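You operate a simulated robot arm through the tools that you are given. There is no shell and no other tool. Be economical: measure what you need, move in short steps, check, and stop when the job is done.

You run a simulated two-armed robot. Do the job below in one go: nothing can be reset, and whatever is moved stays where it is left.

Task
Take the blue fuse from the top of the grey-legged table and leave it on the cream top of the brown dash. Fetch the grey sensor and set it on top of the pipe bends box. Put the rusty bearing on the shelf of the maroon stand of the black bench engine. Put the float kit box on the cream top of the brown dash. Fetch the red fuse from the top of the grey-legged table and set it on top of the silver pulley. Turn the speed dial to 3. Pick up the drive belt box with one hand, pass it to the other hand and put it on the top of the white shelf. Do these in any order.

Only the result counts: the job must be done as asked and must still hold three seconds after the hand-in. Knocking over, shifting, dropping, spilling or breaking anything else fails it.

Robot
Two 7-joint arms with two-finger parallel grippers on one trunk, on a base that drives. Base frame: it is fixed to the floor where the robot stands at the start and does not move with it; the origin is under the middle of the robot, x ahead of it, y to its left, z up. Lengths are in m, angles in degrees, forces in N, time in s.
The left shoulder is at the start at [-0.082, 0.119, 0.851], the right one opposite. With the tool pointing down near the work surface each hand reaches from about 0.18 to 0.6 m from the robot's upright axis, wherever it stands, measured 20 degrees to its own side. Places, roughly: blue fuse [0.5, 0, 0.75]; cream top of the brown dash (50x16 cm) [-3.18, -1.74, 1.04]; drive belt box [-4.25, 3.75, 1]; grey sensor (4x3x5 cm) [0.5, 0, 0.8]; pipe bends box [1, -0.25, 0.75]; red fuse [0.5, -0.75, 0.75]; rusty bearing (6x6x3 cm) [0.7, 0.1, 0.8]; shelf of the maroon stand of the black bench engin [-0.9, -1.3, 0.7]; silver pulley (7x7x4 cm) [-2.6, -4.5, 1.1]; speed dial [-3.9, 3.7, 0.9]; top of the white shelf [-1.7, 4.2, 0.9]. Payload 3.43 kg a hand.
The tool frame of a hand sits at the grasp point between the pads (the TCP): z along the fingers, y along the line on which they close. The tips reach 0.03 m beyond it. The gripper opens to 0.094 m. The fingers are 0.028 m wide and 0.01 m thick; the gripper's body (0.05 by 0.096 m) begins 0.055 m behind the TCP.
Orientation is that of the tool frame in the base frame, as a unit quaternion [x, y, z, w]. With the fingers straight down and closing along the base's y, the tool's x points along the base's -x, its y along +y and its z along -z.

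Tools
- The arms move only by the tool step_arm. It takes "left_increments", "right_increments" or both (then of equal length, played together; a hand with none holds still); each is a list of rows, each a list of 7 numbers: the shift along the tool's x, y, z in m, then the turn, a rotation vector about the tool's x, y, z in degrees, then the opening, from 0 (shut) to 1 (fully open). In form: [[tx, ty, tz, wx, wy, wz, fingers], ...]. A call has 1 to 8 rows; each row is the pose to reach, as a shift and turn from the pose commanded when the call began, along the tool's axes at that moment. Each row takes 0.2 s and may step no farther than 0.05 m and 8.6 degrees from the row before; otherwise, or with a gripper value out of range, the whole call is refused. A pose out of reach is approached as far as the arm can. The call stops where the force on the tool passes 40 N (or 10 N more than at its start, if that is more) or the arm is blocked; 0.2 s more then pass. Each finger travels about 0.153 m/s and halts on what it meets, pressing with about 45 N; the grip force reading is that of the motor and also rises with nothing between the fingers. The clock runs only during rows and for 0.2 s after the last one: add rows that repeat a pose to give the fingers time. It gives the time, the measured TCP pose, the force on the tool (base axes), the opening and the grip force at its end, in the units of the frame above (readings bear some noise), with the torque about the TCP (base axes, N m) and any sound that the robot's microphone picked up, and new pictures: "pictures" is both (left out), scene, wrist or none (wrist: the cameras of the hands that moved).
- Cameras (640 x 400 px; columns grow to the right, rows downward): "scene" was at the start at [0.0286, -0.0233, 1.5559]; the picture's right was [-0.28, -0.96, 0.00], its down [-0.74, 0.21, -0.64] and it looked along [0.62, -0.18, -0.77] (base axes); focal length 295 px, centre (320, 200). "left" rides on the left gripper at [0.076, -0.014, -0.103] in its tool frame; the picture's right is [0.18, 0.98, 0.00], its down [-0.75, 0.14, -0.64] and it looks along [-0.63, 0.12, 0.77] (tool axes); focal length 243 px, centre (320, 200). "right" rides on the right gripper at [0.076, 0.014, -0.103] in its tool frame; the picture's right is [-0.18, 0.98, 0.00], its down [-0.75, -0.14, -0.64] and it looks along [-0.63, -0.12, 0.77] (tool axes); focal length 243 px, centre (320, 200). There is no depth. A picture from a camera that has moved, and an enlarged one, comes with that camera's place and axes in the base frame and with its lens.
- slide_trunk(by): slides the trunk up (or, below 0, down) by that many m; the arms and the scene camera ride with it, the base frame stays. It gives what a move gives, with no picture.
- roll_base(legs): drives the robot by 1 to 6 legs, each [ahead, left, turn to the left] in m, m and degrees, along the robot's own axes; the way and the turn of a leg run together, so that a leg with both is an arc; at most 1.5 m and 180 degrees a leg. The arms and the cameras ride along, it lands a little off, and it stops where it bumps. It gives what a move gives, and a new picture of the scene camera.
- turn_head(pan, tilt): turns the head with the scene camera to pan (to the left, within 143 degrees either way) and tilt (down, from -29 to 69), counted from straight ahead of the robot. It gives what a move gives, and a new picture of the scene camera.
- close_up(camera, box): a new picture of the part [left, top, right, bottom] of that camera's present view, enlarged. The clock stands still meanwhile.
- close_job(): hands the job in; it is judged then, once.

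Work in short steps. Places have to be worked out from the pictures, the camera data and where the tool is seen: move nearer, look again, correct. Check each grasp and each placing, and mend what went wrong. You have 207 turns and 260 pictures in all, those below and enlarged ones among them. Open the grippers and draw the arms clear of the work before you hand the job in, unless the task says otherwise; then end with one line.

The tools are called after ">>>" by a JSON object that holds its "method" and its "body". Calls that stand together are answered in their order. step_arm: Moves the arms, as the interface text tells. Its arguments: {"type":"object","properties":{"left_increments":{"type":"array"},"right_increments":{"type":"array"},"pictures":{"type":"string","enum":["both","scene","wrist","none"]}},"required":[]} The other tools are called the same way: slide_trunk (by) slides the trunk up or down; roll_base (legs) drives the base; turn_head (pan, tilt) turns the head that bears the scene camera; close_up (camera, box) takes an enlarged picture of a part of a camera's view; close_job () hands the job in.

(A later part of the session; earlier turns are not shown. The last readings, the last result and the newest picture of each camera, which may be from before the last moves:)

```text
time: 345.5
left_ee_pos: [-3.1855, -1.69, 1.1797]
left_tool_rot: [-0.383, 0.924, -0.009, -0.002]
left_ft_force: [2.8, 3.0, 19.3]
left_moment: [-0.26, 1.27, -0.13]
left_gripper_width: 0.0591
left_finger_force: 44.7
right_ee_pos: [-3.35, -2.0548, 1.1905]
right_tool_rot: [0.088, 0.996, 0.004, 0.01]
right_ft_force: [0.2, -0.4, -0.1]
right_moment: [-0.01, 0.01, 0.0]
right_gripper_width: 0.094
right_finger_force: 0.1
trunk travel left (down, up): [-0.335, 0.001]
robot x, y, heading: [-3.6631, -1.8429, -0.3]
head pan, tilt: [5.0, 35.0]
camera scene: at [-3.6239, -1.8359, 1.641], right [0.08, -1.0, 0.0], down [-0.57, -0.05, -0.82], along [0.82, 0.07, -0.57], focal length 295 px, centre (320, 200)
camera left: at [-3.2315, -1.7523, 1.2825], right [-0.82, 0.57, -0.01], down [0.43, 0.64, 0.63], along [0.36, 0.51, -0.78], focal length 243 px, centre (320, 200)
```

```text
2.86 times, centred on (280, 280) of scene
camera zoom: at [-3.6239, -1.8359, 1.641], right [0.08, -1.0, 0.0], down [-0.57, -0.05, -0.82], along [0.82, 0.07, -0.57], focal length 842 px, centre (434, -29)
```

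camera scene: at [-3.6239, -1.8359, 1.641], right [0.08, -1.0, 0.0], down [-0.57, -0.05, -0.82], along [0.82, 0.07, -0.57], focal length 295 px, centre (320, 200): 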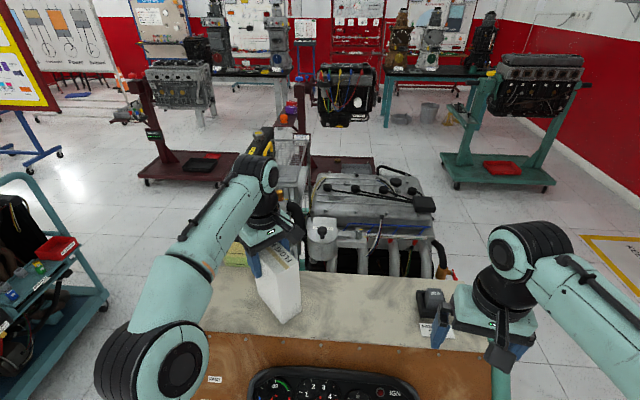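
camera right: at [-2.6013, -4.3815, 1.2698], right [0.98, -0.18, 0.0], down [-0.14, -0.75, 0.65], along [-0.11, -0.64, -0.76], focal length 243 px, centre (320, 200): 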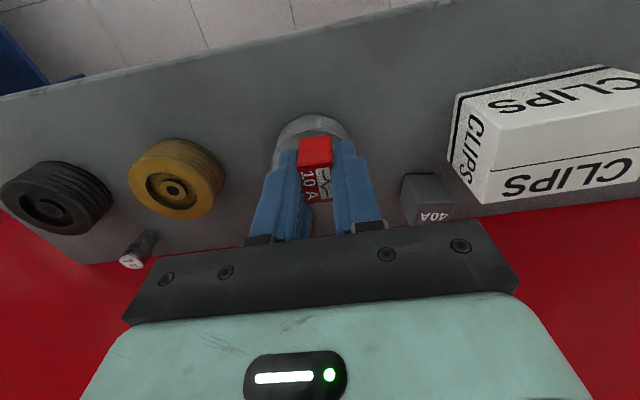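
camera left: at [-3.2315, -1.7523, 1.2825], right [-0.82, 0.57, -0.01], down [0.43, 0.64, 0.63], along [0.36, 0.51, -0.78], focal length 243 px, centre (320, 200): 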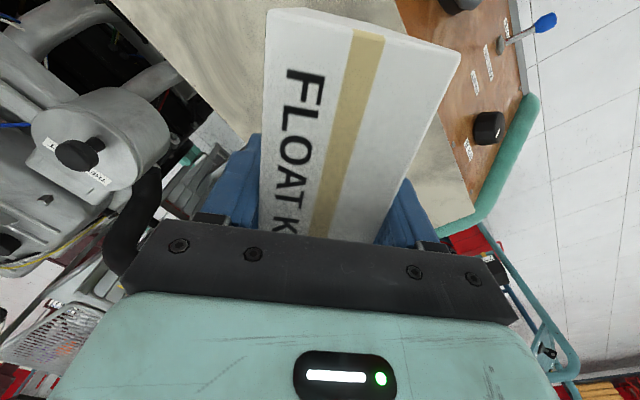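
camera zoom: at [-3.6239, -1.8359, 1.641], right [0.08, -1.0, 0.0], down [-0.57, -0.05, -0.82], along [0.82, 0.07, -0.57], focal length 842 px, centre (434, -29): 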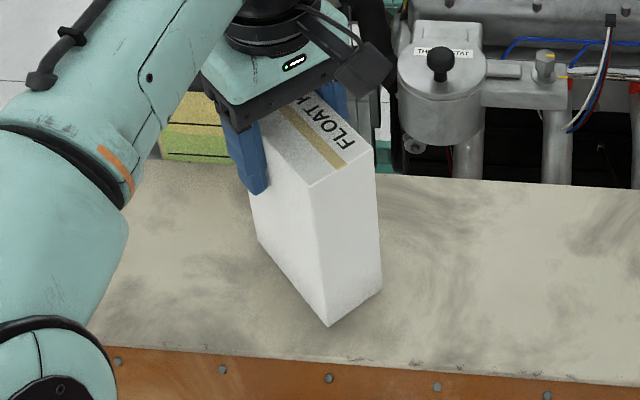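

Box stands on the cream top, near edge touching first. Relieve 3 mm and open slowly.

>>> {"method": "step_arm", "body": {"left_increments": [[0, 0, -0.002, 0, 0, 0, 0.3], [0, 0, -0.003, 0, 0, 0, 0.62], [0, 0, -0.003, 0, 0, 0, 0.68], [0, 0, -0.003, 0, 0, 0, 0.8], [0, 0, -0.003, 0, 0, 0, 1], [0, 0, -0.003, 0, 0, 0, 1]], "pictures": "none"}}

>>> {"method": "close_up", "body": {"camera": "scene", "box": [200, 210, 360, 350]}}

```text
time: 346.9
left_ee_pos: [-3.1854, -1.6906, 1.1787]
left_tool_rot: [-0.381, 0.925, -0.007, -0.007]
left_ft_force: [-0.5, -0.5, -0.3]
left_moment: [-0.03, -0.01, 0.0]
left_gripper_width: 0.0939
left_finger_force: 0.1
right_ee_pos: [-3.3481, -2.0546, 1.1898]
right_tool_rot: [0.087, 0.996, 0.003, 0.011]
right_ft_force: [0.3, 0.0, 0.2]
right_moment: [-0.01, -0.02, 0.0]
right_gripper_width: 0.0941
right_finger_force: 0.1
trunk travel left (down, up): [-0.335, 0.001]
robot x, y, heading: [-3.6663, -1.84, -0.2]
head pan, tilt: [5.0, 35.0]
```

```text
2.86 times, centred on (280, 280) of scene
camera zoom: at [-3.6227, -1.8362, 1.6406], right [0.08, -1.0, 0.0], down [-0.57, -0.05, -0.82], along [0.82, 0.07, -0.57], focal length 842 px, centre (434, -29)
```

zoom: 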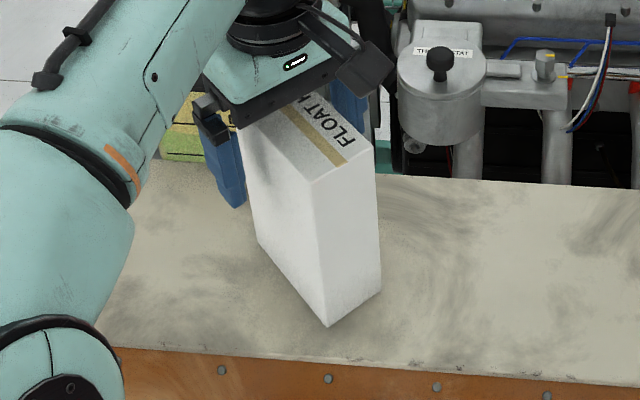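

The box stands firmly. Withdraw along the slot direction while rising.

>>> {"method": "step_arm", "body": {"left_increments": [[0.02, 0, -0.01, 0, 0, 0, 1], [0.05, 0, -0.025, 0, 0, 0, 1], [0.08, 0, -0.045, 0, 0, 0, 1], [0.12, 0, -0.06, 0, 0, 0, 1], [0.15, 0.03, -0.06, 0, 0, 0, 1], [0.17, 0.06, -0.05, 0, 0, 0, 1]], "pictures": "scene"}}

```text
time: 348.3
left_ee_pos: [-3.3502, -1.7652, 1.2307]
left_tool_rot: [-0.381, 0.925, -0.006, -0.006]
left_ft_force: [-0.8, 0.3, -0.3]
left_moment: [-0.02, -0.01, 0.01]
left_gripper_width: 0.0942
left_finger_force: 0.2
right_ee_pos: [-3.3498, -2.0555, 1.1903]
right_tool_rot: [0.088, 0.996, 0.003, 0.012]
right_ft_force: [0.0, -0.4, 0.8]
right_moment: [0.02, -0.04, 0.03]
right_gripper_width: 0.094
right_finger_force: 0.0
trunk travel left (down, up): [-0.335, 0.001]
robot x, y, heading: [-3.6626, -1.8431, -0.2]
head pan, tilt: [5.0, 35.0]
camera scene: at [-3.6237, -1.8357, 1.6406], right [0.08, -1.0, 0.0], down [-0.57, -0.05, -0.82], along [0.82, 0.07, -0.57], focal length 295 px, centre (320, 200)
```

scene: 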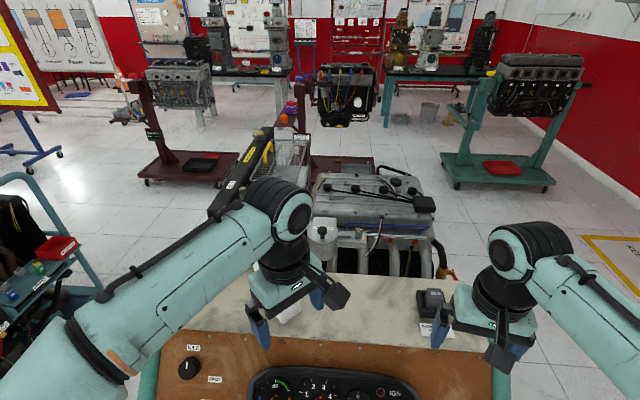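

Hands empty. Back off and turn north toward the belt and dial.

>>> {"method": "roll_base", "body": {"legs": [[-0.45, 0, 0], [0, 0, 90]]}}

>>> {"method": "turn_head", "body": {"pan": 0, "tilt": 20}}

```text
time: 354.9
left_ee_pos: [-4.1899, -1.5232, 1.2312]
left_tool_rot: [0.924, -0.383, 0.009, 0.0]
left_ft_force: [-0.7, -0.4, 0.4]
left_moment: [0.0, -0.02, 0.02]
left_gripper_width: 0.094
left_finger_force: 0.0
right_ee_pos: [-3.9, -1.5231, 1.1907]
right_tool_rot: [-0.643, 0.766, 0.01, 0.006]
right_ft_force: [-0.2, -0.2, 0.0]
right_moment: [0.04, 0.01, -0.03]
right_gripper_width: 0.0938
right_finger_force: 0.1
trunk travel left (down, up): [-0.335, 0.001]
robot x, y, heading: [-4.1119, -1.8379, 89.6]
head pan, tilt: [5.0, 35.0]
camera scene: at [-4.1215, -1.7978, 1.6406], right [1.0, 0.08, 0.0], down [0.05, -0.57, -0.82], along [-0.07, 0.82, -0.57], focal length 295 px, centre (320, 200)
```

scene: 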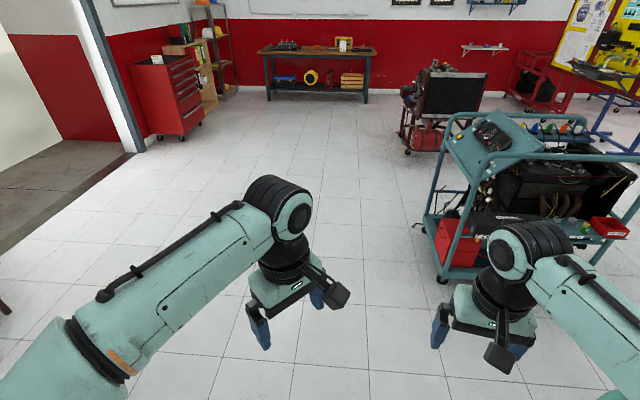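

```text
time: 355.6
left_ee_pos: [-4.1886, -1.5232, 1.2306]
left_tool_rot: [0.923, -0.384, 0.009, 0.0]
left_ft_force: [0.0, 0.1, -0.5]
left_moment: [0.01, -0.06, -0.03]
left_gripper_width: 0.0939
left_finger_force: 0.1
right_ee_pos: [-3.8998, -1.5235, 1.1906]
right_tool_rot: [-0.643, 0.766, 0.01, 0.006]
right_ft_force: [-0.1, 1.1, 0.8]
right_moment: [0.01, 0.01, -0.02]
right_gripper_width: 0.0943
right_finger_force: 0.0
trunk travel left (down, up): [-0.335, 0.001]
robot x, y, heading: [-4.1119, -1.8386, 90.4]
head pan, tilt: [0.0, 20.0]
camera scene: at [-4.1139, -1.7924, 1.6644], right [1.0, 0.0, 0.0], down [0.0, -0.34, -0.94], along [0.0, 0.94, -0.34], focal length 295 px, centre (320, 200)
```

scene: 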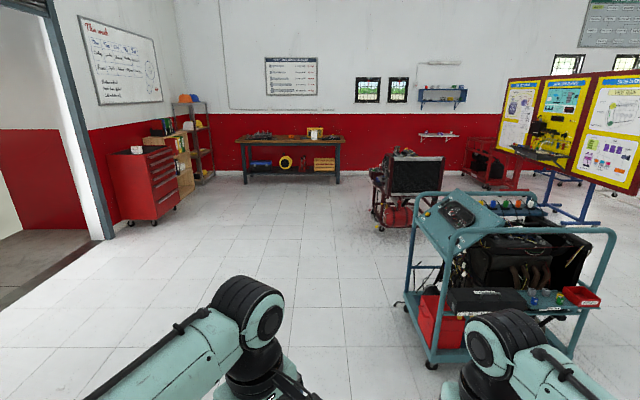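

Path north is clear. Drive to about y=2.7.

>>> {"method": "roll_base", "body": {"legs": [[1.5, 0, 0], [1.5, 0, 0], [1.5, 0, 0]]}}

>>> {"method": "turn_head", "body": {"pan": 0, "tilt": 35}}

>>> {"method": "close_up", "body": {"camera": "scene", "box": [200, 60, 440, 210]}}

```text
time: 377.2
left_ee_pos: [-4.1859, 2.9891, 1.231]
left_tool_rot: [0.924, -0.382, 0.01, 0.0]
left_ft_force: [-0.7, 0.4, -0.4]
left_moment: [0.02, 0.04, 0.01]
left_gripper_width: 0.0938
left_finger_force: 0.0
right_ee_pos: [-3.8974, 2.9912, 1.1904]
right_tool_rot: [-0.644, 0.765, 0.01, 0.005]
right_ft_force: [-0.3, 0.0, 0.7]
right_moment: [0.03, 0.02, 0.0]
right_gripper_width: 0.094
right_finger_force: 0.2
trunk travel left (down, up): [-0.335, 0.001]
robot x, y, heading: [-4.1068, 2.6748, 90.3]
head pan, tilt: [0.0, 20.0]
camera scene: at [-4.1099, 2.721, 1.6644], right [1.0, 0.0, 0.0], down [0.0, -0.34, -0.94], along [0.0, 0.94, -0.34], focal length 295 px, centre (320, 200)
```

scene: 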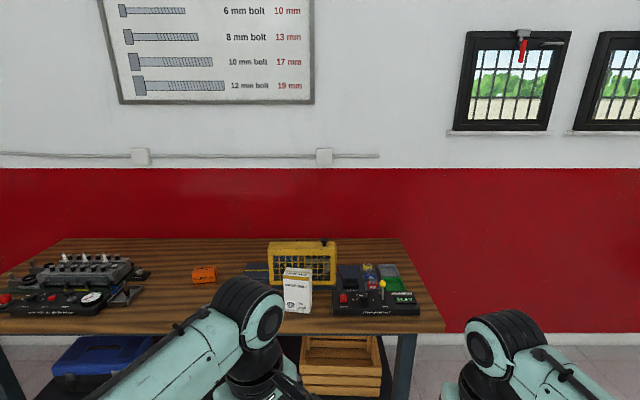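

```text
time: 377.9
left_ee_pos: [-4.1864, 2.9888, 1.2316]
left_tool_rot: [0.924, -0.382, 0.01, 0.0]
left_ft_force: [-0.5, 0.0, -0.4]
left_moment: [0.01, -0.02, 0.02]
left_gripper_width: 0.094
left_finger_force: 0.2
right_ee_pos: [-3.8988, 2.9901, 1.191]
right_tool_rot: [-0.644, 0.765, 0.01, 0.005]
right_ft_force: [-0.2, -0.2, 0.9]
right_moment: [-0.03, -0.03, 0.01]
right_gripper_width: 0.0939
right_finger_force: 0.1
trunk travel left (down, up): [-0.335, 0.001]
robot x, y, heading: [-4.1083, 2.6758, 89.9]
head pan, tilt: [0.0, 35.0]
camera scene: at [-4.1099, 2.7161, 1.6407], right [1.0, 0.0, 0.0], down [0.0, -0.57, -0.82], along [0.0, 0.82, -0.57], focal length 295 px, centre (320, 200)
```

scene: 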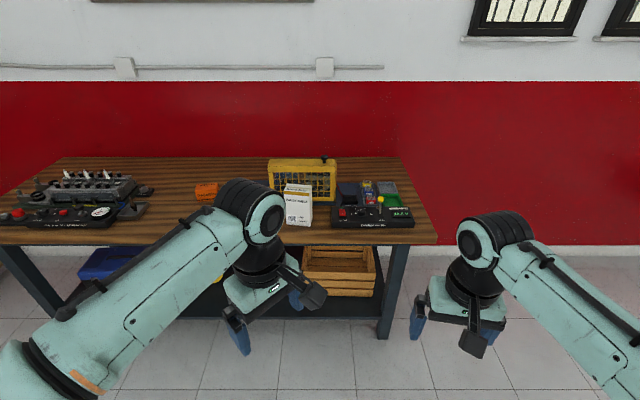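

```text
2.67 times, centred on (320, 135) of scene
camera zoom: at [-4.1099, 2.7161, 1.6407], right [1.0, 0.0, 0.0], down [0.0, -0.57, -0.82], along [0.0, 0.82, -0.57], focal length 786 px, centre (320, 373)
```

zoom: 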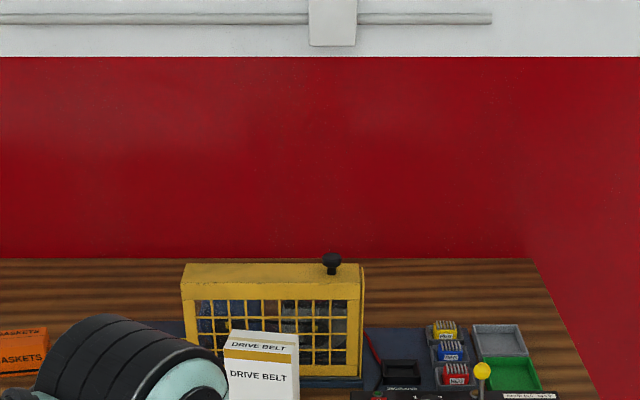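

Drive belt box and dial panel located on the bench. Move closer and look down.

>>> {"method": "roll_base", "body": {"legs": [[0.42, 0, 0]]}}

>>> {"method": "turn_head", "body": {"pan": -8, "tilt": 48}}

>>> {"method": "close_up", "body": {"camera": "scene", "box": [230, 80, 430, 230]}}

```text
time: 380.5
left_ee_pos: [-4.1873, 3.4074, 1.2306]
left_tool_rot: [0.924, -0.382, 0.009, 0.0]
left_ft_force: [0.3, 1.1, 0.9]
left_moment: [0.02, -0.03, -0.01]
left_gripper_width: 0.0939
left_finger_force: 0.1
right_ee_pos: [-3.8979, 3.4099, 1.1901]
right_tool_rot: [-0.644, 0.765, 0.01, 0.004]
right_ft_force: [1.0, 0.4, -0.1]
right_moment: [0.0, 0.03, 0.01]
right_gripper_width: 0.0939
right_finger_force: 0.0
trunk travel left (down, up): [-0.335, 0.001]
robot x, y, heading: [-4.1059, 3.0947, 90.0]
head pan, tilt: [0.0, 35.0]
camera scene: at [-4.11, 3.1344, 1.6405], right [1.0, 0.0, 0.0], down [0.0, -0.57, -0.82], along [0.0, 0.82, -0.57], focal length 295 px, centre (320, 200)
```

scene: 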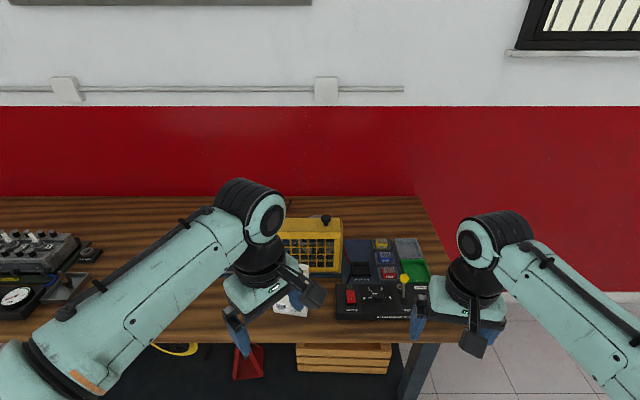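

```text
time: 381.3
left_ee_pos: [-4.1854, 3.4097, 1.232]
left_tool_rot: [0.924, -0.382, 0.009, 0.0]
left_ft_force: [0.3, 0.3, 0.9]
left_moment: [-0.07, -0.02, 0.03]
left_gripper_width: 0.094
left_finger_force: 0.0
right_ee_pos: [-3.8976, 3.4097, 1.1902]
right_tool_rot: [-0.644, 0.765, 0.011, 0.004]
right_ft_force: [-0.1, -1.0, 0.3]
right_moment: [0.01, 0.01, -0.01]
right_gripper_width: 0.094
right_finger_force: 0.0
trunk travel left (down, up): [-0.335, 0.001]
robot x, y, heading: [-4.1076, 3.0939, 89.7]
head pan, tilt: [-8.0, 48.0]
camera scene: at [-4.0991, 3.125, 1.6217], right [0.99, -0.14, 0.0], down [-0.1, -0.74, -0.67], along [0.09, 0.66, -0.74], focal length 295 px, centre (320, 200)
```

scene: 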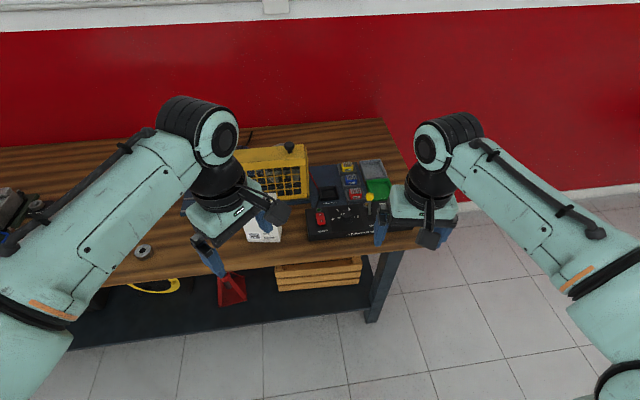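

```text
2.67 times, centred on (330, 155) of scene
camera zoom: at [-4.0991, 3.125, 1.6217], right [0.99, -0.14, 0.0], down [-0.1, -0.74, -0.67], along [0.09, 0.66, -0.74], focal length 786 px, centre (293, 320)
```

zoom: 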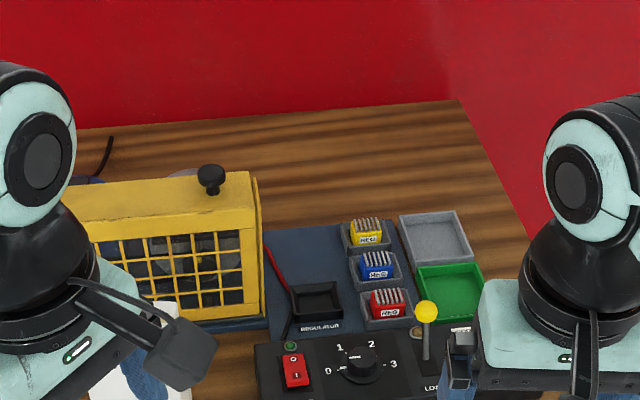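

>>> {"method": "close_up", "body": {"camera": "scene", "box": [310, 190, 390, 240]}}

```text
8.00 times, centred on (350, 215) of scene
camera zoom: at [-4.0991, 3.125, 1.6217], right [0.99, -0.14, 0.0], down [-0.1, -0.74, -0.67], along [0.09, 0.66, -0.74], focal length 2358 px, centre (80, 80)
```

zoom: 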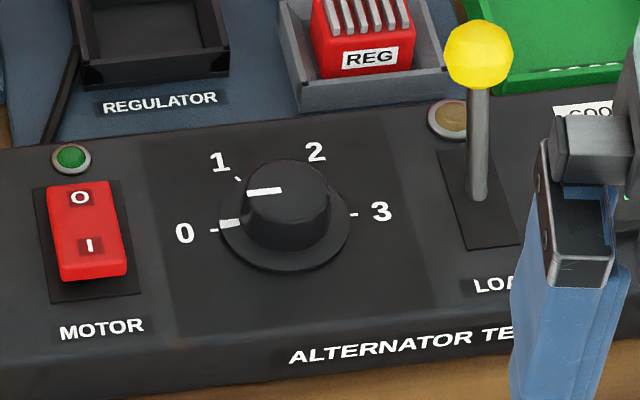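

Knob points at 0 and must go to 3, clockwise ~180°. Lower the trunk to normal, move a bit closer, then bring the right hand over the dial.

>>> {"method": "slide_trunk", "body": {"by": -0.06}}

>>> {"method": "roll_base", "body": {"legs": [[0.1, 0, 0]]}}

```text
time: 382.3
left_ee_pos: [-4.1854, 3.409, 1.1716]
left_tool_rot: [0.924, -0.382, 0.009, 0.0]
left_ft_force: [0.5, 0.1, 0.4]
left_moment: [0.0, 0.02, 0.01]
left_gripper_width: 0.0939
left_finger_force: 0.1
right_ee_pos: [-3.8963, 3.4097, 1.1314]
right_tool_rot: [-0.644, 0.765, 0.01, 0.005]
right_ft_force: [0.2, 0.8, 0.0]
right_moment: [0.02, 0.0, 0.0]
right_gripper_width: 0.0941
right_finger_force: 0.1
trunk travel left (down, up): [-0.275, 0.061]
robot x, y, heading: [-4.1091, 3.0918, 90.2]
head pan, tilt: [-8.0, 48.0]
```

```text
time: 383.4
left_ee_pos: [-4.1854, 3.5086, 1.1707]
left_tool_rot: [0.924, -0.382, 0.009, 0.0]
left_ft_force: [0.0, 0.5, -0.1]
left_moment: [-0.03, 0.02, 0.04]
left_gripper_width: 0.0938
left_finger_force: 0.1
right_ee_pos: [-3.898, 3.5091, 1.1302]
right_tool_rot: [-0.644, 0.765, 0.01, 0.005]
right_ft_force: [0.6, 0.1, -0.4]
right_moment: [0.0, 0.01, 0.04]
right_gripper_width: 0.0941
right_finger_force: 0.1
trunk travel left (down, up): [-0.275, 0.061]
robot x, y, heading: [-4.1091, 3.1911, 89.8]
head pan, tilt: [-8.0, 48.0]
camera scene: at [-4.0991, 3.2259, 1.5583], right [0.99, -0.14, 0.0], down [-0.1, -0.74, -0.67], along [0.09, 0.66, -0.74], focal length 295 px, centre (320, 200)
```

scene: 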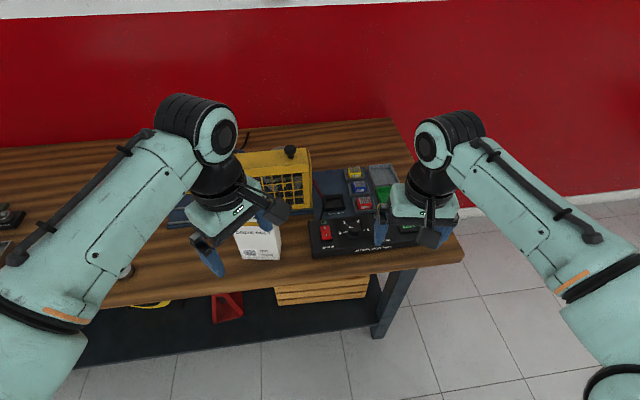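

>>> {"method": "step_arm", "body": {"right_increments": [[-0.035, 0.015, 0.01, 0, 0, 0, 1], [-0.07, 0.03, 0.03, 0, 0, 0, 1], [-0.1, 0.045, 0.06, 0, 0, 0, 1], [-0.13, 0.06, 0.09, 0, 0, 0, 1], [-0.13, 0.06, 0.1, 0, 0, 0, 1]], "pictures": "wrist"}}

>>> {"method": "close_up", "body": {"camera": "right", "box": [240, 80, 400, 180]}}

```text
time: 384.6
left_ee_pos: [-4.1867, 3.5076, 1.1711]
left_tool_rot: [0.924, -0.382, 0.008, 0.0]
left_ft_force: [1.1, 0.2, 0.0]
left_moment: [0.0, 0.0, 0.0]
left_gripper_width: 0.0942
left_finger_force: 0.0
right_ee_pos: [-3.9351, 3.6509, 1.0338]
right_tool_rot: [-0.644, 0.765, 0.011, 0.004]
right_ft_force: [0.4, 1.2, -0.4]
right_moment: [0.02, -0.02, -0.01]
right_gripper_width: 0.0941
right_finger_force: 0.0
trunk travel left (down, up): [-0.275, 0.061]
robot x, y, heading: [-4.1089, 3.1943, 89.9]
head pan, tilt: [-8.0, 48.0]
camera right: at [-3.9609, 3.5751, 1.1357], right [-0.94, 0.35, 0.01], down [0.27, 0.7, 0.66], along [0.22, 0.62, -0.75], focal length 243 px, centre (320, 200)
```

right: 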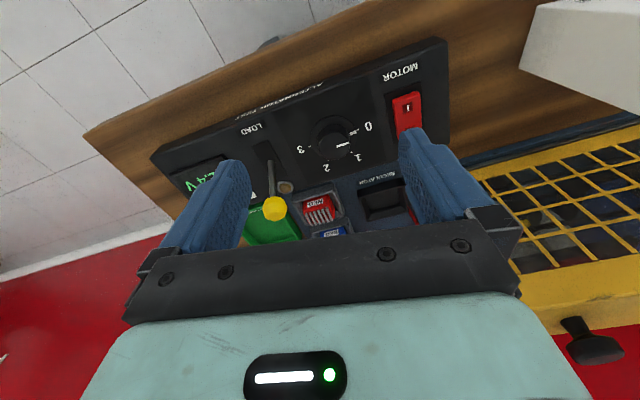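

```text
4.00 times, centred on (320, 130) of right
camera zoom: at [-3.9609, 3.5751, 1.1357], right [-0.94, 0.35, 0.01], down [0.27, 0.7, 0.66], along [0.22, 0.62, -0.75], focal length 970 px, centre (320, 480)
```

zoom: 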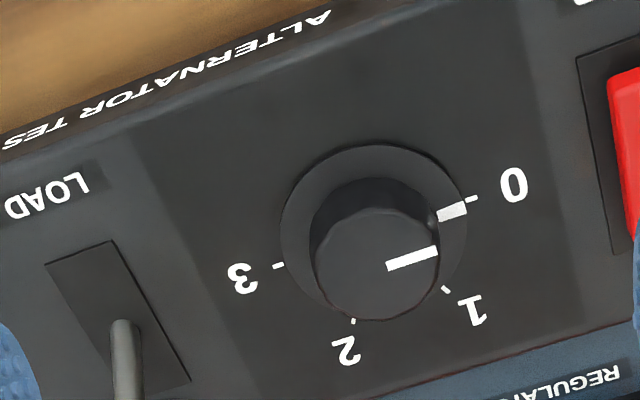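

Geometry: knob at (−3.930, 3.718), panel z≈0.852, positions 60° apart, pointer at 0; needs −180°. Align over it with fingers partly closed.

>>> {"method": "step_arm", "body": {"right_increments": [[-0.03, 0.003, 0, 0, 0, -5, 0.64], [-0.066, 0.006, 0, 0, 0, -10, 0.64], [-0.066, 0.006, 0.04, 0, 0, -10, 0.64], [-0.066, 0.006, 0.08, 0, 0, -10, 0.64], [-0.066, 0.006, 0.1, 0, 0, -10, 0.64], [-0.066, 0.006, 0.1, 0, 0, -10, 0.64]], "pictures": "wrist"}}

```text
time: 386.0
left_ee_pos: [-4.1852, 3.5086, 1.1713]
left_tool_rot: [0.924, -0.382, 0.01, 0.0]
left_ft_force: [0.3, -0.6, -0.6]
left_moment: [0.05, -0.01, 0.0]
left_gripper_width: 0.0938
left_finger_force: 0.1
right_ee_pos: [-3.9302, 3.7182, 0.9353]
right_tool_rot: [0.708, -0.706, -0.009, -0.006]
right_ft_force: [0.0, -1.0, -0.1]
right_moment: [0.01, 0.05, 0.01]
right_gripper_width: 0.0603
right_finger_force: 0.0
right hand out of reach, approached as far as the arm can: row 2
trunk travel left (down, up): [-0.275, 0.061]
robot x, y, heading: [-4.1091, 3.1941, 90.1]
head pan, tilt: [-8.0, 48.0]
camera right: at [-3.943, 3.6402, 1.0368], right [-0.98, 0.18, 0.01], down [0.14, 0.74, 0.66], along [0.11, 0.65, -0.75], focal length 243 px, centre (320, 200)
```

right: 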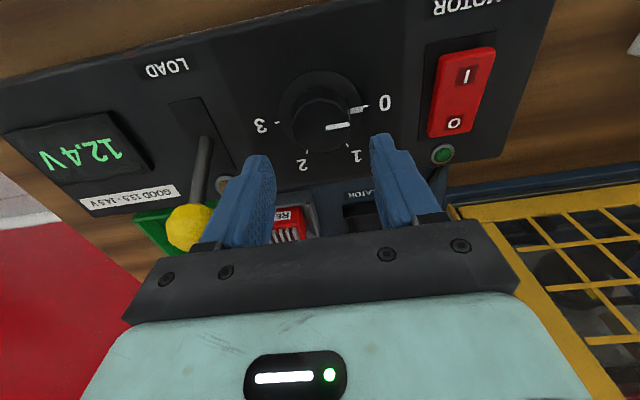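

Knob centered. Descend to z≈0.889 and grip it.

>>> {"method": "step_arm", "body": {"right_increments": [[0.004, 0.001, 0.02, 0, 0, 0, 0.64], [0.004, 0.001, 0.038, 0, 0, 0, 0.64], [0.004, 0.001, 0.045, 0, 0, 0, 0.64], [0.004, 0.001, 0.045, 0, 0, 0, 0.3], [0.004, 0.001, 0.045, 0, 0, 0, 0.1], [0.004, 0.001, 0.045, 0, 0, 0, 0]], "pictures": "wrist"}}

```text
time: 386.6
left_ee_pos: [-4.1866, 3.5068, 1.1716]
left_tool_rot: [0.924, -0.381, 0.009, -0.001]
left_ft_force: [-0.8, -0.7, 0.0]
left_moment: [-0.05, 0.0, -0.03]
left_gripper_width: 0.094
left_finger_force: 0.0
right_ee_pos: [-3.9313, 3.7136, 0.9143]
right_tool_rot: [-0.706, 0.708, 0.014, 0.01]
right_ft_force: [-1.7, -16.3, 16.8]
right_moment: [-0.72, -0.47, -0.55]
right_gripper_width: 0.0592
right_finger_force: 0.0
trunk travel left (down, up): [-0.275, 0.061]
robot x, y, heading: [-4.1088, 3.1909, 89.9]
head pan, tilt: [-8.0, 48.0]
stopped in row 2 (right hand): the force on the tool passed its limit at 53 N (the readings are from after the stop); the commanded pose is now the measured one
camera right: at [-3.9435, 3.6352, 1.0158], right [-0.98, 0.18, 0.01], down [0.15, 0.73, 0.67], along [0.11, 0.66, -0.75], focal length 243 px, centre (320, 200)
```

right: 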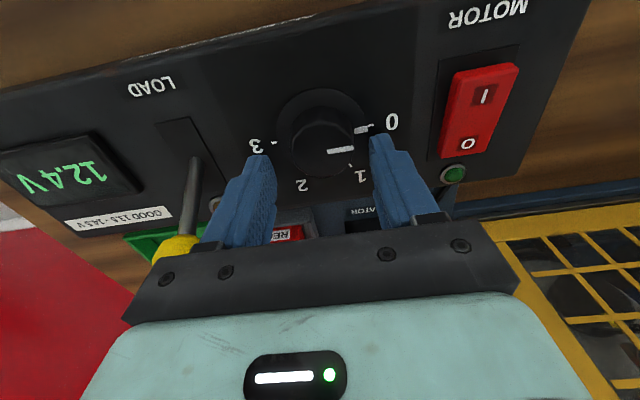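

Contact came early (53 N); the panel may be higher than I computed. Look closely from the scene camera.

>>> {"method": "close_up", "body": {"camera": "scene", "box": [300, 170, 420, 270]}}

>>> {"method": "close_up", "body": {"camera": "right", "box": [160, 60, 480, 260]}}

```text
4.00 times, centred on (360, 220) of scene
camera zoom: at [-4.0994, 3.2236, 1.5584], right [0.99, -0.14, 0.0], down [-0.1, -0.74, -0.67], along [0.09, 0.66, -0.74], focal length 1179 px, centre (160, 120)
```

zoom: 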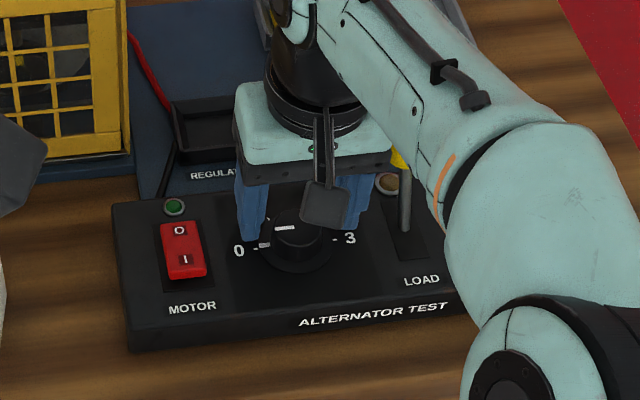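

```text
2.00 times, centred on (320, 160) of right
camera zoom: at [-3.9435, 3.6352, 1.0158], right [-0.98, 0.18, 0.01], down [0.15, 0.73, 0.67], along [0.11, 0.66, -0.75], focal length 485 px, centre (320, 280)
```

zoom: 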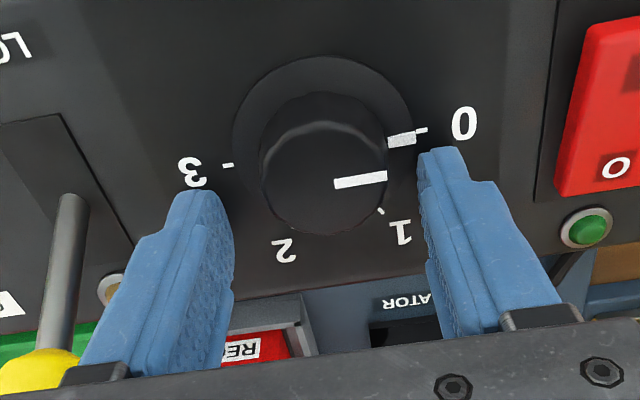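

The tips touched the panel beyond the knob: panel is at z≈0.882 and the knob nearer, y≈3.695. Rise, shift 18 mm toward me, level the tool, and look.

>>> {"method": "step_arm", "body": {"right_increments": [[0, 0, -0.02, 0, 1, 0, 0.64], [0.009, 0.003, -0.02, 0, 2, 0, 0.64], [0.018, 0.005, -0.02, 0, 2, 0, 0.64], [0.018, 0.005, -0.02, 0, 2, 0, 0.64]], "pictures": "none"}}

>>> {"method": "close_up", "body": {"camera": "right", "box": [160, 60, 480, 260]}}

>>> {"method": "close_up", "body": {"camera": "scene", "box": [300, 170, 420, 270]}}

```text
time: 387.6
left_ee_pos: [-4.187, 3.5096, 1.1712]
left_tool_rot: [0.924, -0.383, 0.01, 0.0]
left_ft_force: [-0.2, 0.2, -0.2]
left_moment: [0.0, 0.01, -0.02]
left_gripper_width: 0.0941
left_finger_force: 0.1
right_ee_pos: [-3.9356, 3.6985, 0.9307]
right_tool_rot: [0.708, -0.706, -0.002, 0.002]
right_ft_force: [0.2, 0.2, -0.2]
right_moment: [0.01, 0.02, 0.02]
right_gripper_width: 0.0601
right_finger_force: 0.0
trunk travel left (down, up): [-0.275, 0.061]
robot x, y, heading: [-4.1067, 3.1931, 89.9]
head pan, tilt: [-8.0, 48.0]
```

```text
2.00 times, centred on (320, 160) of right
camera zoom: at [-3.9479, 3.6227, 1.035], right [-0.98, 0.18, 0.01], down [0.14, 0.75, 0.64], along [0.11, 0.63, -0.77], focal length 485 px, centre (320, 280)
```

zoom: 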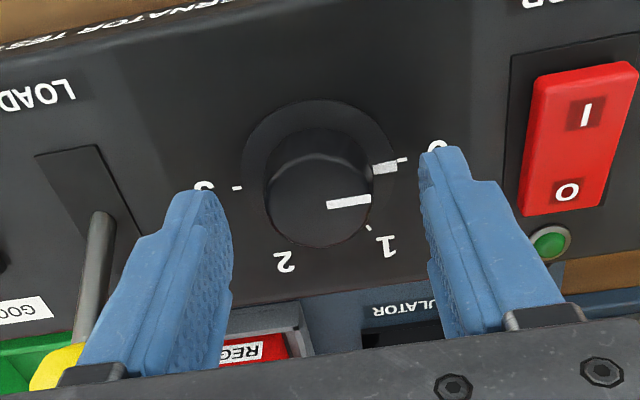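

```text
4.00 times, centred on (360, 220) of scene
camera zoom: at [-4.099, 3.2258, 1.5583], right [0.99, -0.14, 0.0], down [-0.1, -0.74, -0.67], along [0.09, 0.66, -0.74], focal length 1179 px, centre (160, 120)
```

zoom: 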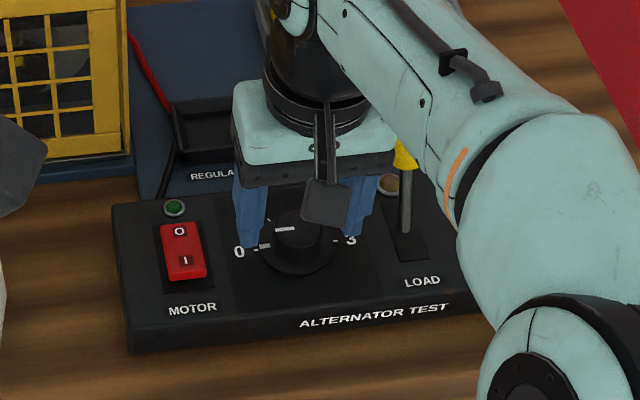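

Now centred (knob ≈(−3.934, 3.699), top 0.903). Descend 13 mm and grip.

>>> {"method": "step_arm", "body": {"right_increments": [[0, -0.001, 0.007, 0, 0, 0, 0.64], [0, -0.001, 0.012, 0, 0, 0, 0.64], [0, -0.001, 0.013, 0, 0, 0, 0.4], [0, -0.001, 0.013, 0, 0, 0, 0.2], [0, -0.001, 0.013, 0, 0, 0, 0.1]], "pictures": "none"}}

>>> {"method": "close_up", "body": {"camera": "right", "box": [160, 60, 480, 260]}}

```text
time: 388.8
left_ee_pos: [-4.1867, 3.508, 1.1718]
left_tool_rot: [0.924, -0.381, 0.009, 0.0]
left_ft_force: [0.5, 0.4, 0.0]
left_moment: [-0.03, 0.03, -0.02]
left_gripper_width: 0.0939
left_finger_force: 0.0
right_ee_pos: [-3.9348, 3.6976, 0.9191]
right_tool_rot: [0.707, -0.707, -0.002, 0.002]
right_ft_force: [-2.7, -0.4, 0.7]
right_moment: [0.04, 0.15, -0.01]
right_gripper_width: 0.0346
right_finger_force: 44.9
trunk travel left (down, up): [-0.275, 0.061]
robot x, y, heading: [-4.1093, 3.1928, 90.1]
head pan, tilt: [-8.0, 48.0]
```

```text
2.00 times, centred on (320, 160) of right
camera zoom: at [-3.9472, 3.6223, 1.0221], right [-0.98, 0.18, 0.01], down [0.14, 0.75, 0.64], along [0.11, 0.63, -0.77], focal length 485 px, centre (320, 280)
```

zoom: 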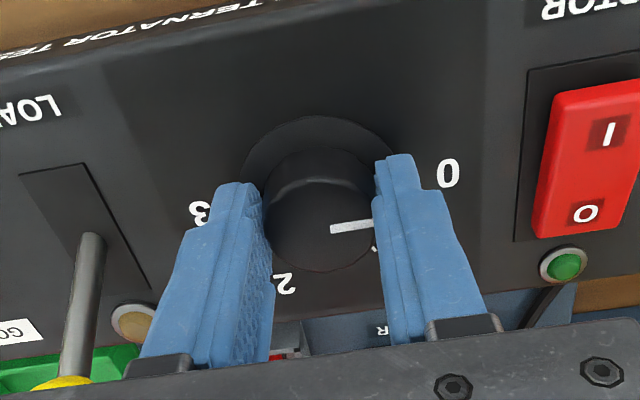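

Gripped at 35 mm. Rotate clockwise 64°.

>>> {"method": "step_arm", "body": {"right_increments": [[0, 0, 0, 0, 0, 8, 0.1], [0, 0, 0, 0, 0, 16, 0.1], [0, 0, 0, 0, 0, 24, 0.1], [0, 0, 0, 0, 0, 32, 0.1], [0, 0, 0, 0, 0, 40, 0.1], [0, 0, 0, 0, 0, 48, 0.1], [0, 0, 0, 0, 0, 56, 0.1], [0, 0, 0, 0, 0, 64, 0.1]], "pictures": "wrist"}}

```text
time: 390.6
left_ee_pos: [-4.1871, 3.5092, 1.17]
left_tool_rot: [0.924, -0.382, 0.009, 0.0]
left_ft_force: [-0.1, -0.1, 0.7]
left_moment: [0.03, -0.03, -0.02]
left_gripper_width: 0.094
left_finger_force: 0.0
right_ee_pos: [-3.9356, 3.6977, 0.9191]
right_tool_rot: [-0.225, 0.974, 0.002, -0.003]
right_ft_force: [-6.2, 5.0, -1.5]
right_moment: [0.65, -0.7, 0.04]
right_gripper_width: 0.0343
right_finger_force: 45.3
trunk travel left (down, up): [-0.275, 0.061]
robot x, y, heading: [-4.1083, 3.1917, 89.9]
head pan, tilt: [-8.0, 48.0]
camera right: at [-4.0088, 3.6785, 1.0226], right [-0.26, 0.96, 0.0], down [0.74, 0.2, 0.64], along [0.61, 0.17, -0.77], focal length 243 px, centre (320, 200)
```

right: 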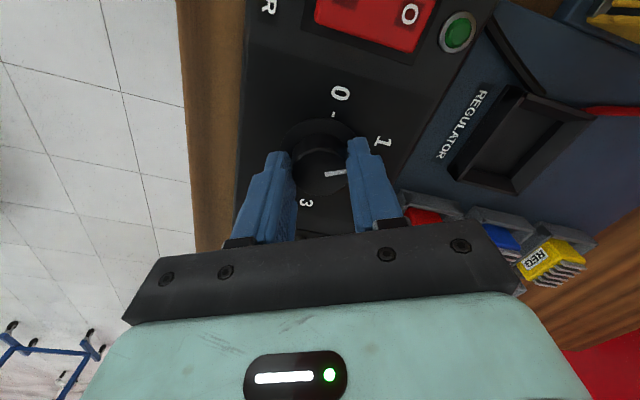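

The knob turns with the hand. Continue 26° more, then release and rise.

>>> {"method": "step_arm", "body": {"right_increments": [[0, 0, 0, 0, 0, 8, 0.1], [0, 0, 0, 0, 0, 16, 0.1], [0, 0, 0, 0, 0, 24, 0.1], [0, 0, 0, 0, 0, 30, 0.1], [0, 0, 0, 0, 0, 30, 0.3], [0, 0, 0, 0, 0, 30, 0.64], [0, 0, 0, 0, 0, 30, 0.64], [0, 0, -0.025, 0, 0, 30, 0.64]], "pictures": "none"}}

>>> {"method": "step_arm", "body": {"right_increments": [[0, 0, 0, 0, 0, -8.5, 0.64], [0, 0, 0, 0, 0, -17, 0.64], [0, 0, 0, 0, 0, -25.5, 0.64], [0, 0, 0, 0, 0, -34, 0.64], [0, 0, 0, 0, 0, -42.5, 0.64], [0, 0, 0, 0, 0, -51, 0.64], [0, 0, 0, 0, 0, -59.5, 0.64], [0, 0, 0, 0, 0, -68, 0.64]], "pictures": "none"}}

>>> {"method": "step_arm", "body": {"right_increments": [[0, 0, 0, 0, 0, -8.5, 0.64], [0, 0, 0, 0, 0, -17, 0.64], [0, 0, 0, 0, 0, -26, 0.64], [0, 0, 0, 0, 0, -26, 0.64]], "pictures": "wrist"}}

```text
time: 392.4
left_ee_pos: [-4.1862, 3.5081, 1.1721]
left_tool_rot: [0.924, -0.381, 0.01, 0.001]
left_ft_force: [-0.6, -0.4, 0.0]
left_moment: [0.0, 0.01, -0.01]
left_gripper_width: 0.0943
left_finger_force: 0.1
right_ee_pos: [-3.9353, 3.6975, 0.9443]
right_tool_rot: [0.035, 0.999, 0.0, -0.003]
right_ft_force: [-0.1, -0.8, -0.8]
right_moment: [-0.01, 0.0, 0.01]
right_gripper_width: 0.0602
right_finger_force: 0.0
trunk travel left (down, up): [-0.275, 0.061]
robot x, y, heading: [-4.1087, 3.1905, 89.9]
head pan, tilt: [-8.0, 48.0]
```

```text
time: 394.2
left_ee_pos: [-4.1849, 3.5091, 1.1714]
left_tool_rot: [0.924, -0.382, 0.009, 0.0]
left_ft_force: [0.5, -0.1, -0.3]
left_moment: [0.0, -0.01, -0.01]
left_gripper_width: 0.094
left_finger_force: 0.1
right_ee_pos: [-3.9335, 3.6973, 0.9436]
right_tool_rot: [-0.531, 0.847, 0.002, -0.002]
right_ft_force: [-0.5, 1.1, -0.9]
right_moment: [0.03, -0.02, -0.02]
right_gripper_width: 0.0603
right_finger_force: 0.0
trunk travel left (down, up): [-0.275, 0.061]
robot x, y, heading: [-4.1086, 3.1935, 89.8]
head pan, tilt: [-8.0, 48.0]
```

```text
refused: row 3 steps farther than a row can; nothing moved
```

>>> {"method": "step_arm", "body": {"right_increments": [[0, 0, 0, 0, 0, -8, 0.64], [0, 0, 0, 0, 0, -16, 0.64], [0, 0, 0, 0, 0, -24, 0.64], [0, 0, 0, 0, 0, -26, 0.64]], "pictures": "none"}}

>>> {"method": "close_up", "body": {"camera": "right", "box": [160, 60, 480, 260]}}

```text
time: 395.2
left_ee_pos: [-4.1855, 3.5086, 1.1716]
left_tool_rot: [0.924, -0.382, 0.01, 0.0]
left_ft_force: [-1.0, 0.7, -0.4]
left_moment: [-0.01, 0.04, 0.02]
left_gripper_width: 0.094
left_finger_force: 0.0
right_ee_pos: [-3.9345, 3.6983, 0.9427]
right_tool_rot: [0.708, -0.706, -0.002, 0.001]
right_ft_force: [-0.2, 0.2, -0.3]
right_moment: [-0.02, 0.01, 0.0]
right_gripper_width: 0.0604
right_finger_force: 0.2
trunk travel left (down, up): [-0.275, 0.061]
robot x, y, heading: [-4.1099, 3.1929, 89.6]
head pan, tilt: [-8.0, 48.0]
```

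```text
2.00 times, centred on (320, 160) of right
camera zoom: at [-3.9466, 3.6221, 1.0469], right [-0.98, 0.18, 0.01], down [0.14, 0.75, 0.64], along [0.11, 0.63, -0.77], focal length 485 px, centre (320, 280)
```

zoom: 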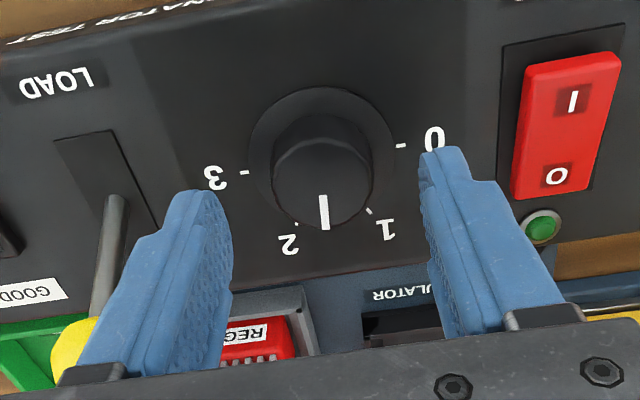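

Pointer is now halfway (90° turned). Re-grip and turn another 90°.

>>> {"method": "step_arm", "body": {"right_increments": [[0, 0, 0.012, 0, 0, 0, 0.64], [0, 0, 0.024, 0, 0, 0, 0.64], [0, 0, 0.024, 0, 0, 0, 0.3], [0, 0, 0.024, 0, 0, 0, 0.1], [0, 0, 0.024, 0, 0, 0, 0.1], [0, 0, 0.024, 0, 0, 8, 0.1], [0, 0, 0.024, 0, 0, 16, 0.1], [0, 0, 0.024, 0, 0, 24, 0.1]], "pictures": "none"}}

>>> {"method": "step_arm", "body": {"right_increments": [[0, 0, 0, 0, 0, 8.3, 0.1], [0, 0, 0, 0, 0, 16.6, 0.1], [0, 0, 0, 0, 0, 25, 0.1], [0, 0, 0, 0, 0, 33.2, 0.1], [0, 0, 0, 0, 0, 41.5, 0.1], [0, 0, 0, 0, 0, 49.8, 0.1], [0, 0, 0, 0, 0, 58, 0.1], [0, 0, 0, 0, 0, 65, 0.1]], "pictures": "wrist"}}

```text
time: 397.0
left_ee_pos: [-4.1872, 3.5099, 1.1717]
left_tool_rot: [0.924, -0.381, 0.009, 0.001]
left_ft_force: [0.4, 0.6, -0.2]
left_moment: [0.01, 0.0, 0.0]
left_gripper_width: 0.0941
left_finger_force: 0.1
right_ee_pos: [-3.9345, 3.6988, 0.9191]
right_tool_rot: [-0.544, 0.839, 0.002, -0.003]
right_ft_force: [-3.2, -0.9, -3.6]
right_moment: [0.81, -0.21, 0.02]
right_gripper_width: 0.035
right_finger_force: 45.2
trunk travel left (down, up): [-0.275, 0.061]
robot x, y, heading: [-4.1093, 3.1927, 89.9]
head pan, tilt: [-8.0, 48.0]
```

```text
time: 398.8
left_ee_pos: [-4.1863, 3.5091, 1.1703]
left_tool_rot: [0.924, -0.382, 0.009, -0.001]
left_ft_force: [0.5, 1.0, 0.3]
left_moment: [-0.03, 0.02, -0.01]
left_gripper_width: 0.0941
left_finger_force: 0.1
right_ee_pos: [-3.9352, 3.6992, 0.9186]
right_tool_rot: [-0.01, 1.0, 0.001, -0.002]
right_ft_force: [-5.4, 7.7, -5.8]
right_moment: [0.31, 0.13, 0.75]
right_gripper_width: 0.0352
right_finger_force: 44.7
trunk travel left (down, up): [-0.275, 0.061]
robot x, y, heading: [-4.1078, 3.1919, 90.0]
head pan, tilt: [-8.0, 48.0]
camera right: at [-4.0102, 3.7124, 1.0233], right [0.17, 0.99, 0.0], down [0.76, -0.13, 0.64], along [0.63, -0.11, -0.77], focal length 243 px, centre (320, 200)
```

right: 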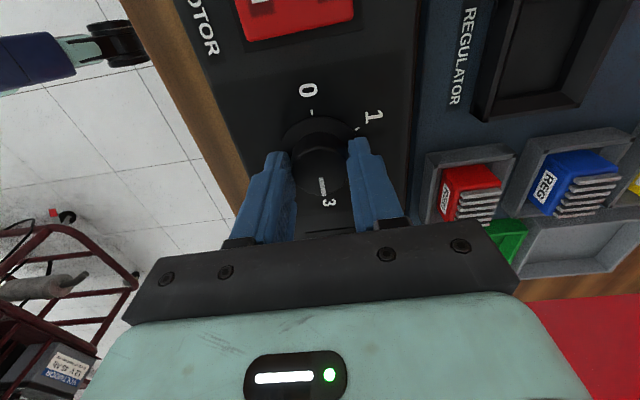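

Pointer now faces 3 with an end-stop torque. Release, rise, and verify.

>>> {"method": "step_arm", "body": {"right_increments": [[0, 0, 0, 0, 0, 0, 0.3], [0, 0, 0, 0, 0, 0, 0.64], [0, 0, 0, 0, 0, 0, 0.64], [0, 0, -0.04, 0, 0, 0, 0.64], [0, 0, -0.08, 0, 0, 0, 0.64], [0, 0, -0.12, 0, 0, 0, 0.64], [0, 0, -0.16, 0, 0, 0, 0.64]], "pictures": "none"}}

>>> {"method": "close_up", "body": {"camera": "right", "box": [240, 40, 400, 140]}}

```text
time: 400.4
left_ee_pos: [-4.1874, 3.5079, 1.1707]
left_tool_rot: [0.924, -0.382, 0.01, 0.0]
left_ft_force: [-0.5, 0.3, -1.1]
left_moment: [0.01, -0.01, 0.01]
left_gripper_width: 0.094
left_finger_force: 0.1
right_ee_pos: [-3.9369, 3.6921, 1.0678]
right_tool_rot: [-0.009, 1.0, -0.001, -0.002]
right_ft_force: [0.4, -0.8, -0.4]
right_moment: [-0.01, 0.02, 0.01]
right_gripper_width: 0.0603
right_finger_force: 0.1
right hand out of reach, approached as far as the arm can: row 7
trunk travel left (down, up): [-0.275, 0.061]
robot x, y, heading: [-4.1086, 3.1929, 90.0]
head pan, tilt: [-8.0, 48.0]
```

```text
4.00 times, centred on (320, 90) of right
camera zoom: at [-4.0113, 3.706, 1.1726], right [0.16, 0.99, 0.0], down [0.76, -0.13, 0.64], along [0.63, -0.11, -0.77], focal length 970 px, centre (320, 640)
```

zoom: 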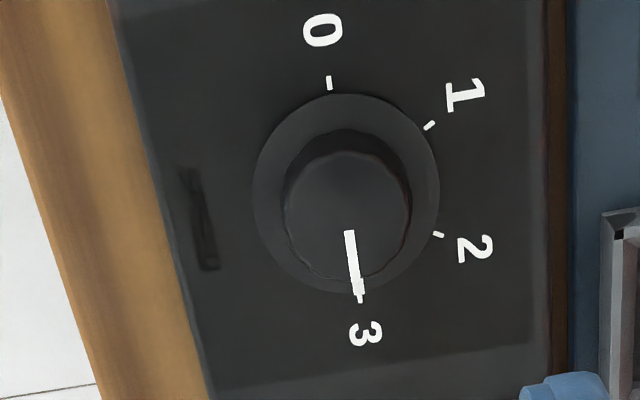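

Dial is at 3. Retract the right hand and turn it back.

>>> {"method": "step_arm", "body": {"right_increments": [[0, -0.02, 0, 0, 0, -8, 0.64], [-0.01, -0.045, 0, 0, 0, -16, 0.8], [-0.02, -0.07, -0.01, 0, 0, -24, 1], [-0.03, -0.1, -0.02, 0, 0, -32, 1], [-0.04, -0.13, -0.03, 0, 0, -40, 1], [-0.05, -0.16, -0.04, 0, 0, -48, 1], [-0.06, -0.19, -0.04, 0, 0, -56, 1], [-0.06, -0.2, -0.04, 0, 0, -64, 1]], "pictures": "none"}}

>>> {"method": "turn_head", "body": {"pan": 12, "tilt": 50}}

```text
time: 402.2
left_ee_pos: [-4.185, 3.5084, 1.1718]
left_tool_rot: [0.924, -0.382, 0.009, 0.001]
left_ft_force: [0.6, -0.3, 0.1]
left_moment: [0.0, -0.01, -0.04]
left_gripper_width: 0.0938
left_finger_force: 0.1
right_ee_pos: [-3.8722, 3.4945, 1.1073]
right_tool_rot: [-0.539, 0.842, 0.002, -0.002]
right_ft_force: [0.0, -0.4, 0.7]
right_moment: [0.06, -0.02, 0.02]
right_gripper_width: 0.0937
right_finger_force: 0.0
trunk travel left (down, up): [-0.275, 0.061]
robot x, y, heading: [-4.1039, 3.1965, 90.0]
head pan, tilt: [-8.0, 48.0]
```

```text
time: 403.1
left_ee_pos: [-4.186, 3.5089, 1.1711]
left_tool_rot: [0.924, -0.382, 0.009, 0.0]
left_ft_force: [0.4, -0.2, 0.6]
left_moment: [0.01, -0.04, 0.0]
left_gripper_width: 0.0938
left_finger_force: 0.0
right_ee_pos: [-3.8719, 3.4963, 1.107]
right_tool_rot: [-0.538, 0.843, 0.002, -0.002]
right_ft_force: [0.0, 1.1, -0.1]
right_moment: [-0.01, -0.01, -0.01]
right_gripper_width: 0.0939
right_finger_force: 0.0
trunk travel left (down, up): [-0.275, 0.061]
robot x, y, heading: [-4.111, 3.1916, 90.1]
head pan, tilt: [12.0, 50.0]
camera scene: at [-4.1258, 3.223, 1.5556], right [0.98, 0.21, 0.0], down [0.16, -0.75, -0.64], along [-0.13, 0.63, -0.77], focal length 295 px, centre (320, 200)
```

scene: 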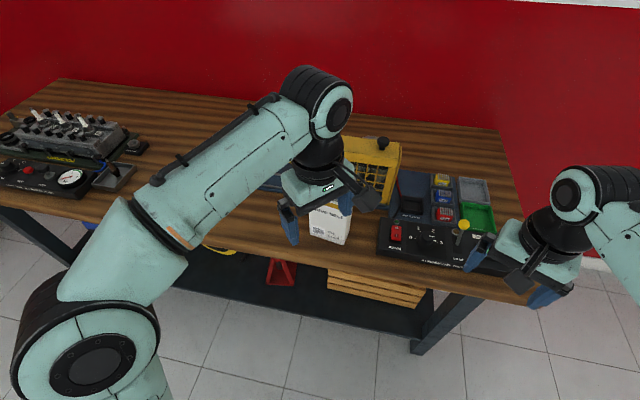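

>>> {"method": "step_arm", "body": {"left_increments": [[0.02, 0.02, -0.0, 0, 0, 8, 1], [0.02, 0.02, -0.0, 0, 0, 16, 1], [0.02, 0.02, -0.0, 0, 0, 24, 1], [0.02, 0.02, -0.0, 0, 0, 32, 1], [0.02, 0.02, -0.0, 0, 0, 40, 1]], "pictures": "wrist"}}

>>> {"method": "close_up", "body": {"camera": "scene", "box": [270, 150, 400, 260]}}

```text
time: 404.2
left_ee_pos: [-4.1859, 3.4802, 1.1719]
left_tool_rot: [0.737, -0.676, 0.009, -0.003]
left_ft_force: [-0.3, -0.8, 0.8]
left_moment: [0.01, 0.0, 0.02]
left_gripper_width: 0.0943
left_finger_force: 0.0
right_ee_pos: [-3.8722, 3.4951, 1.1069]
right_tool_rot: [-0.538, 0.843, 0.001, -0.002]
right_ft_force: [0.2, -0.2, -0.4]
right_moment: [0.04, -0.02, 0.02]
right_gripper_width: 0.0941
right_finger_force: 0.2
trunk travel left (down, up): [-0.275, 0.061]
robot x, y, heading: [-4.1041, 3.1947, 90.0]
head pan, tilt: [12.0, 50.0]
camera left: at [-4.1679, 3.4061, 1.2739], right [-0.96, -0.27, -0.01], down [-0.22, 0.74, 0.63], along [-0.16, 0.61, -0.77], focal length 243 px, centre (320, 200)
```

left: 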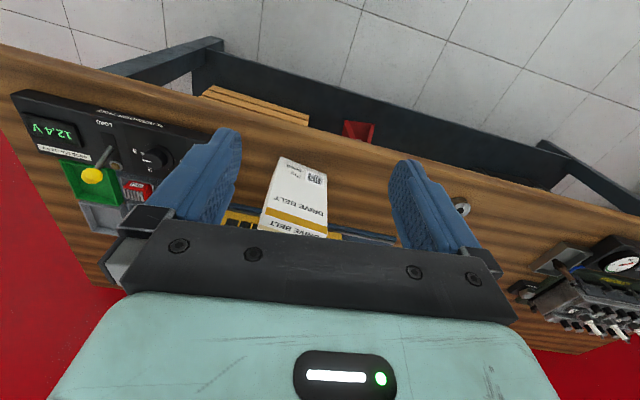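

```text
3.64 times, centred on (335, 205) of scene
camera zoom: at [-4.1259, 3.223, 1.5556], right [0.98, 0.21, 0.0], down [0.16, -0.75, -0.64], along [-0.13, 0.63, -0.77], focal length 1072 px, centre (266, 182)
```

zoom: 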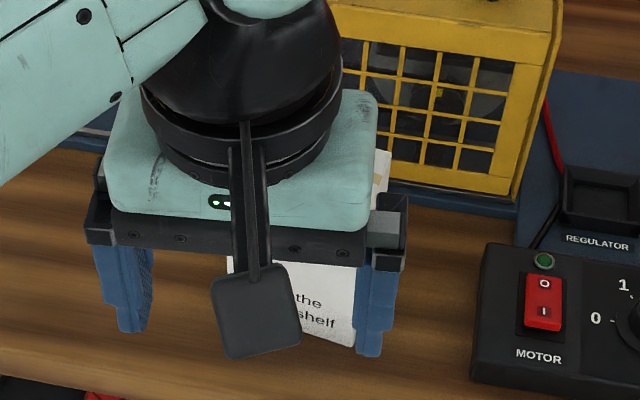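

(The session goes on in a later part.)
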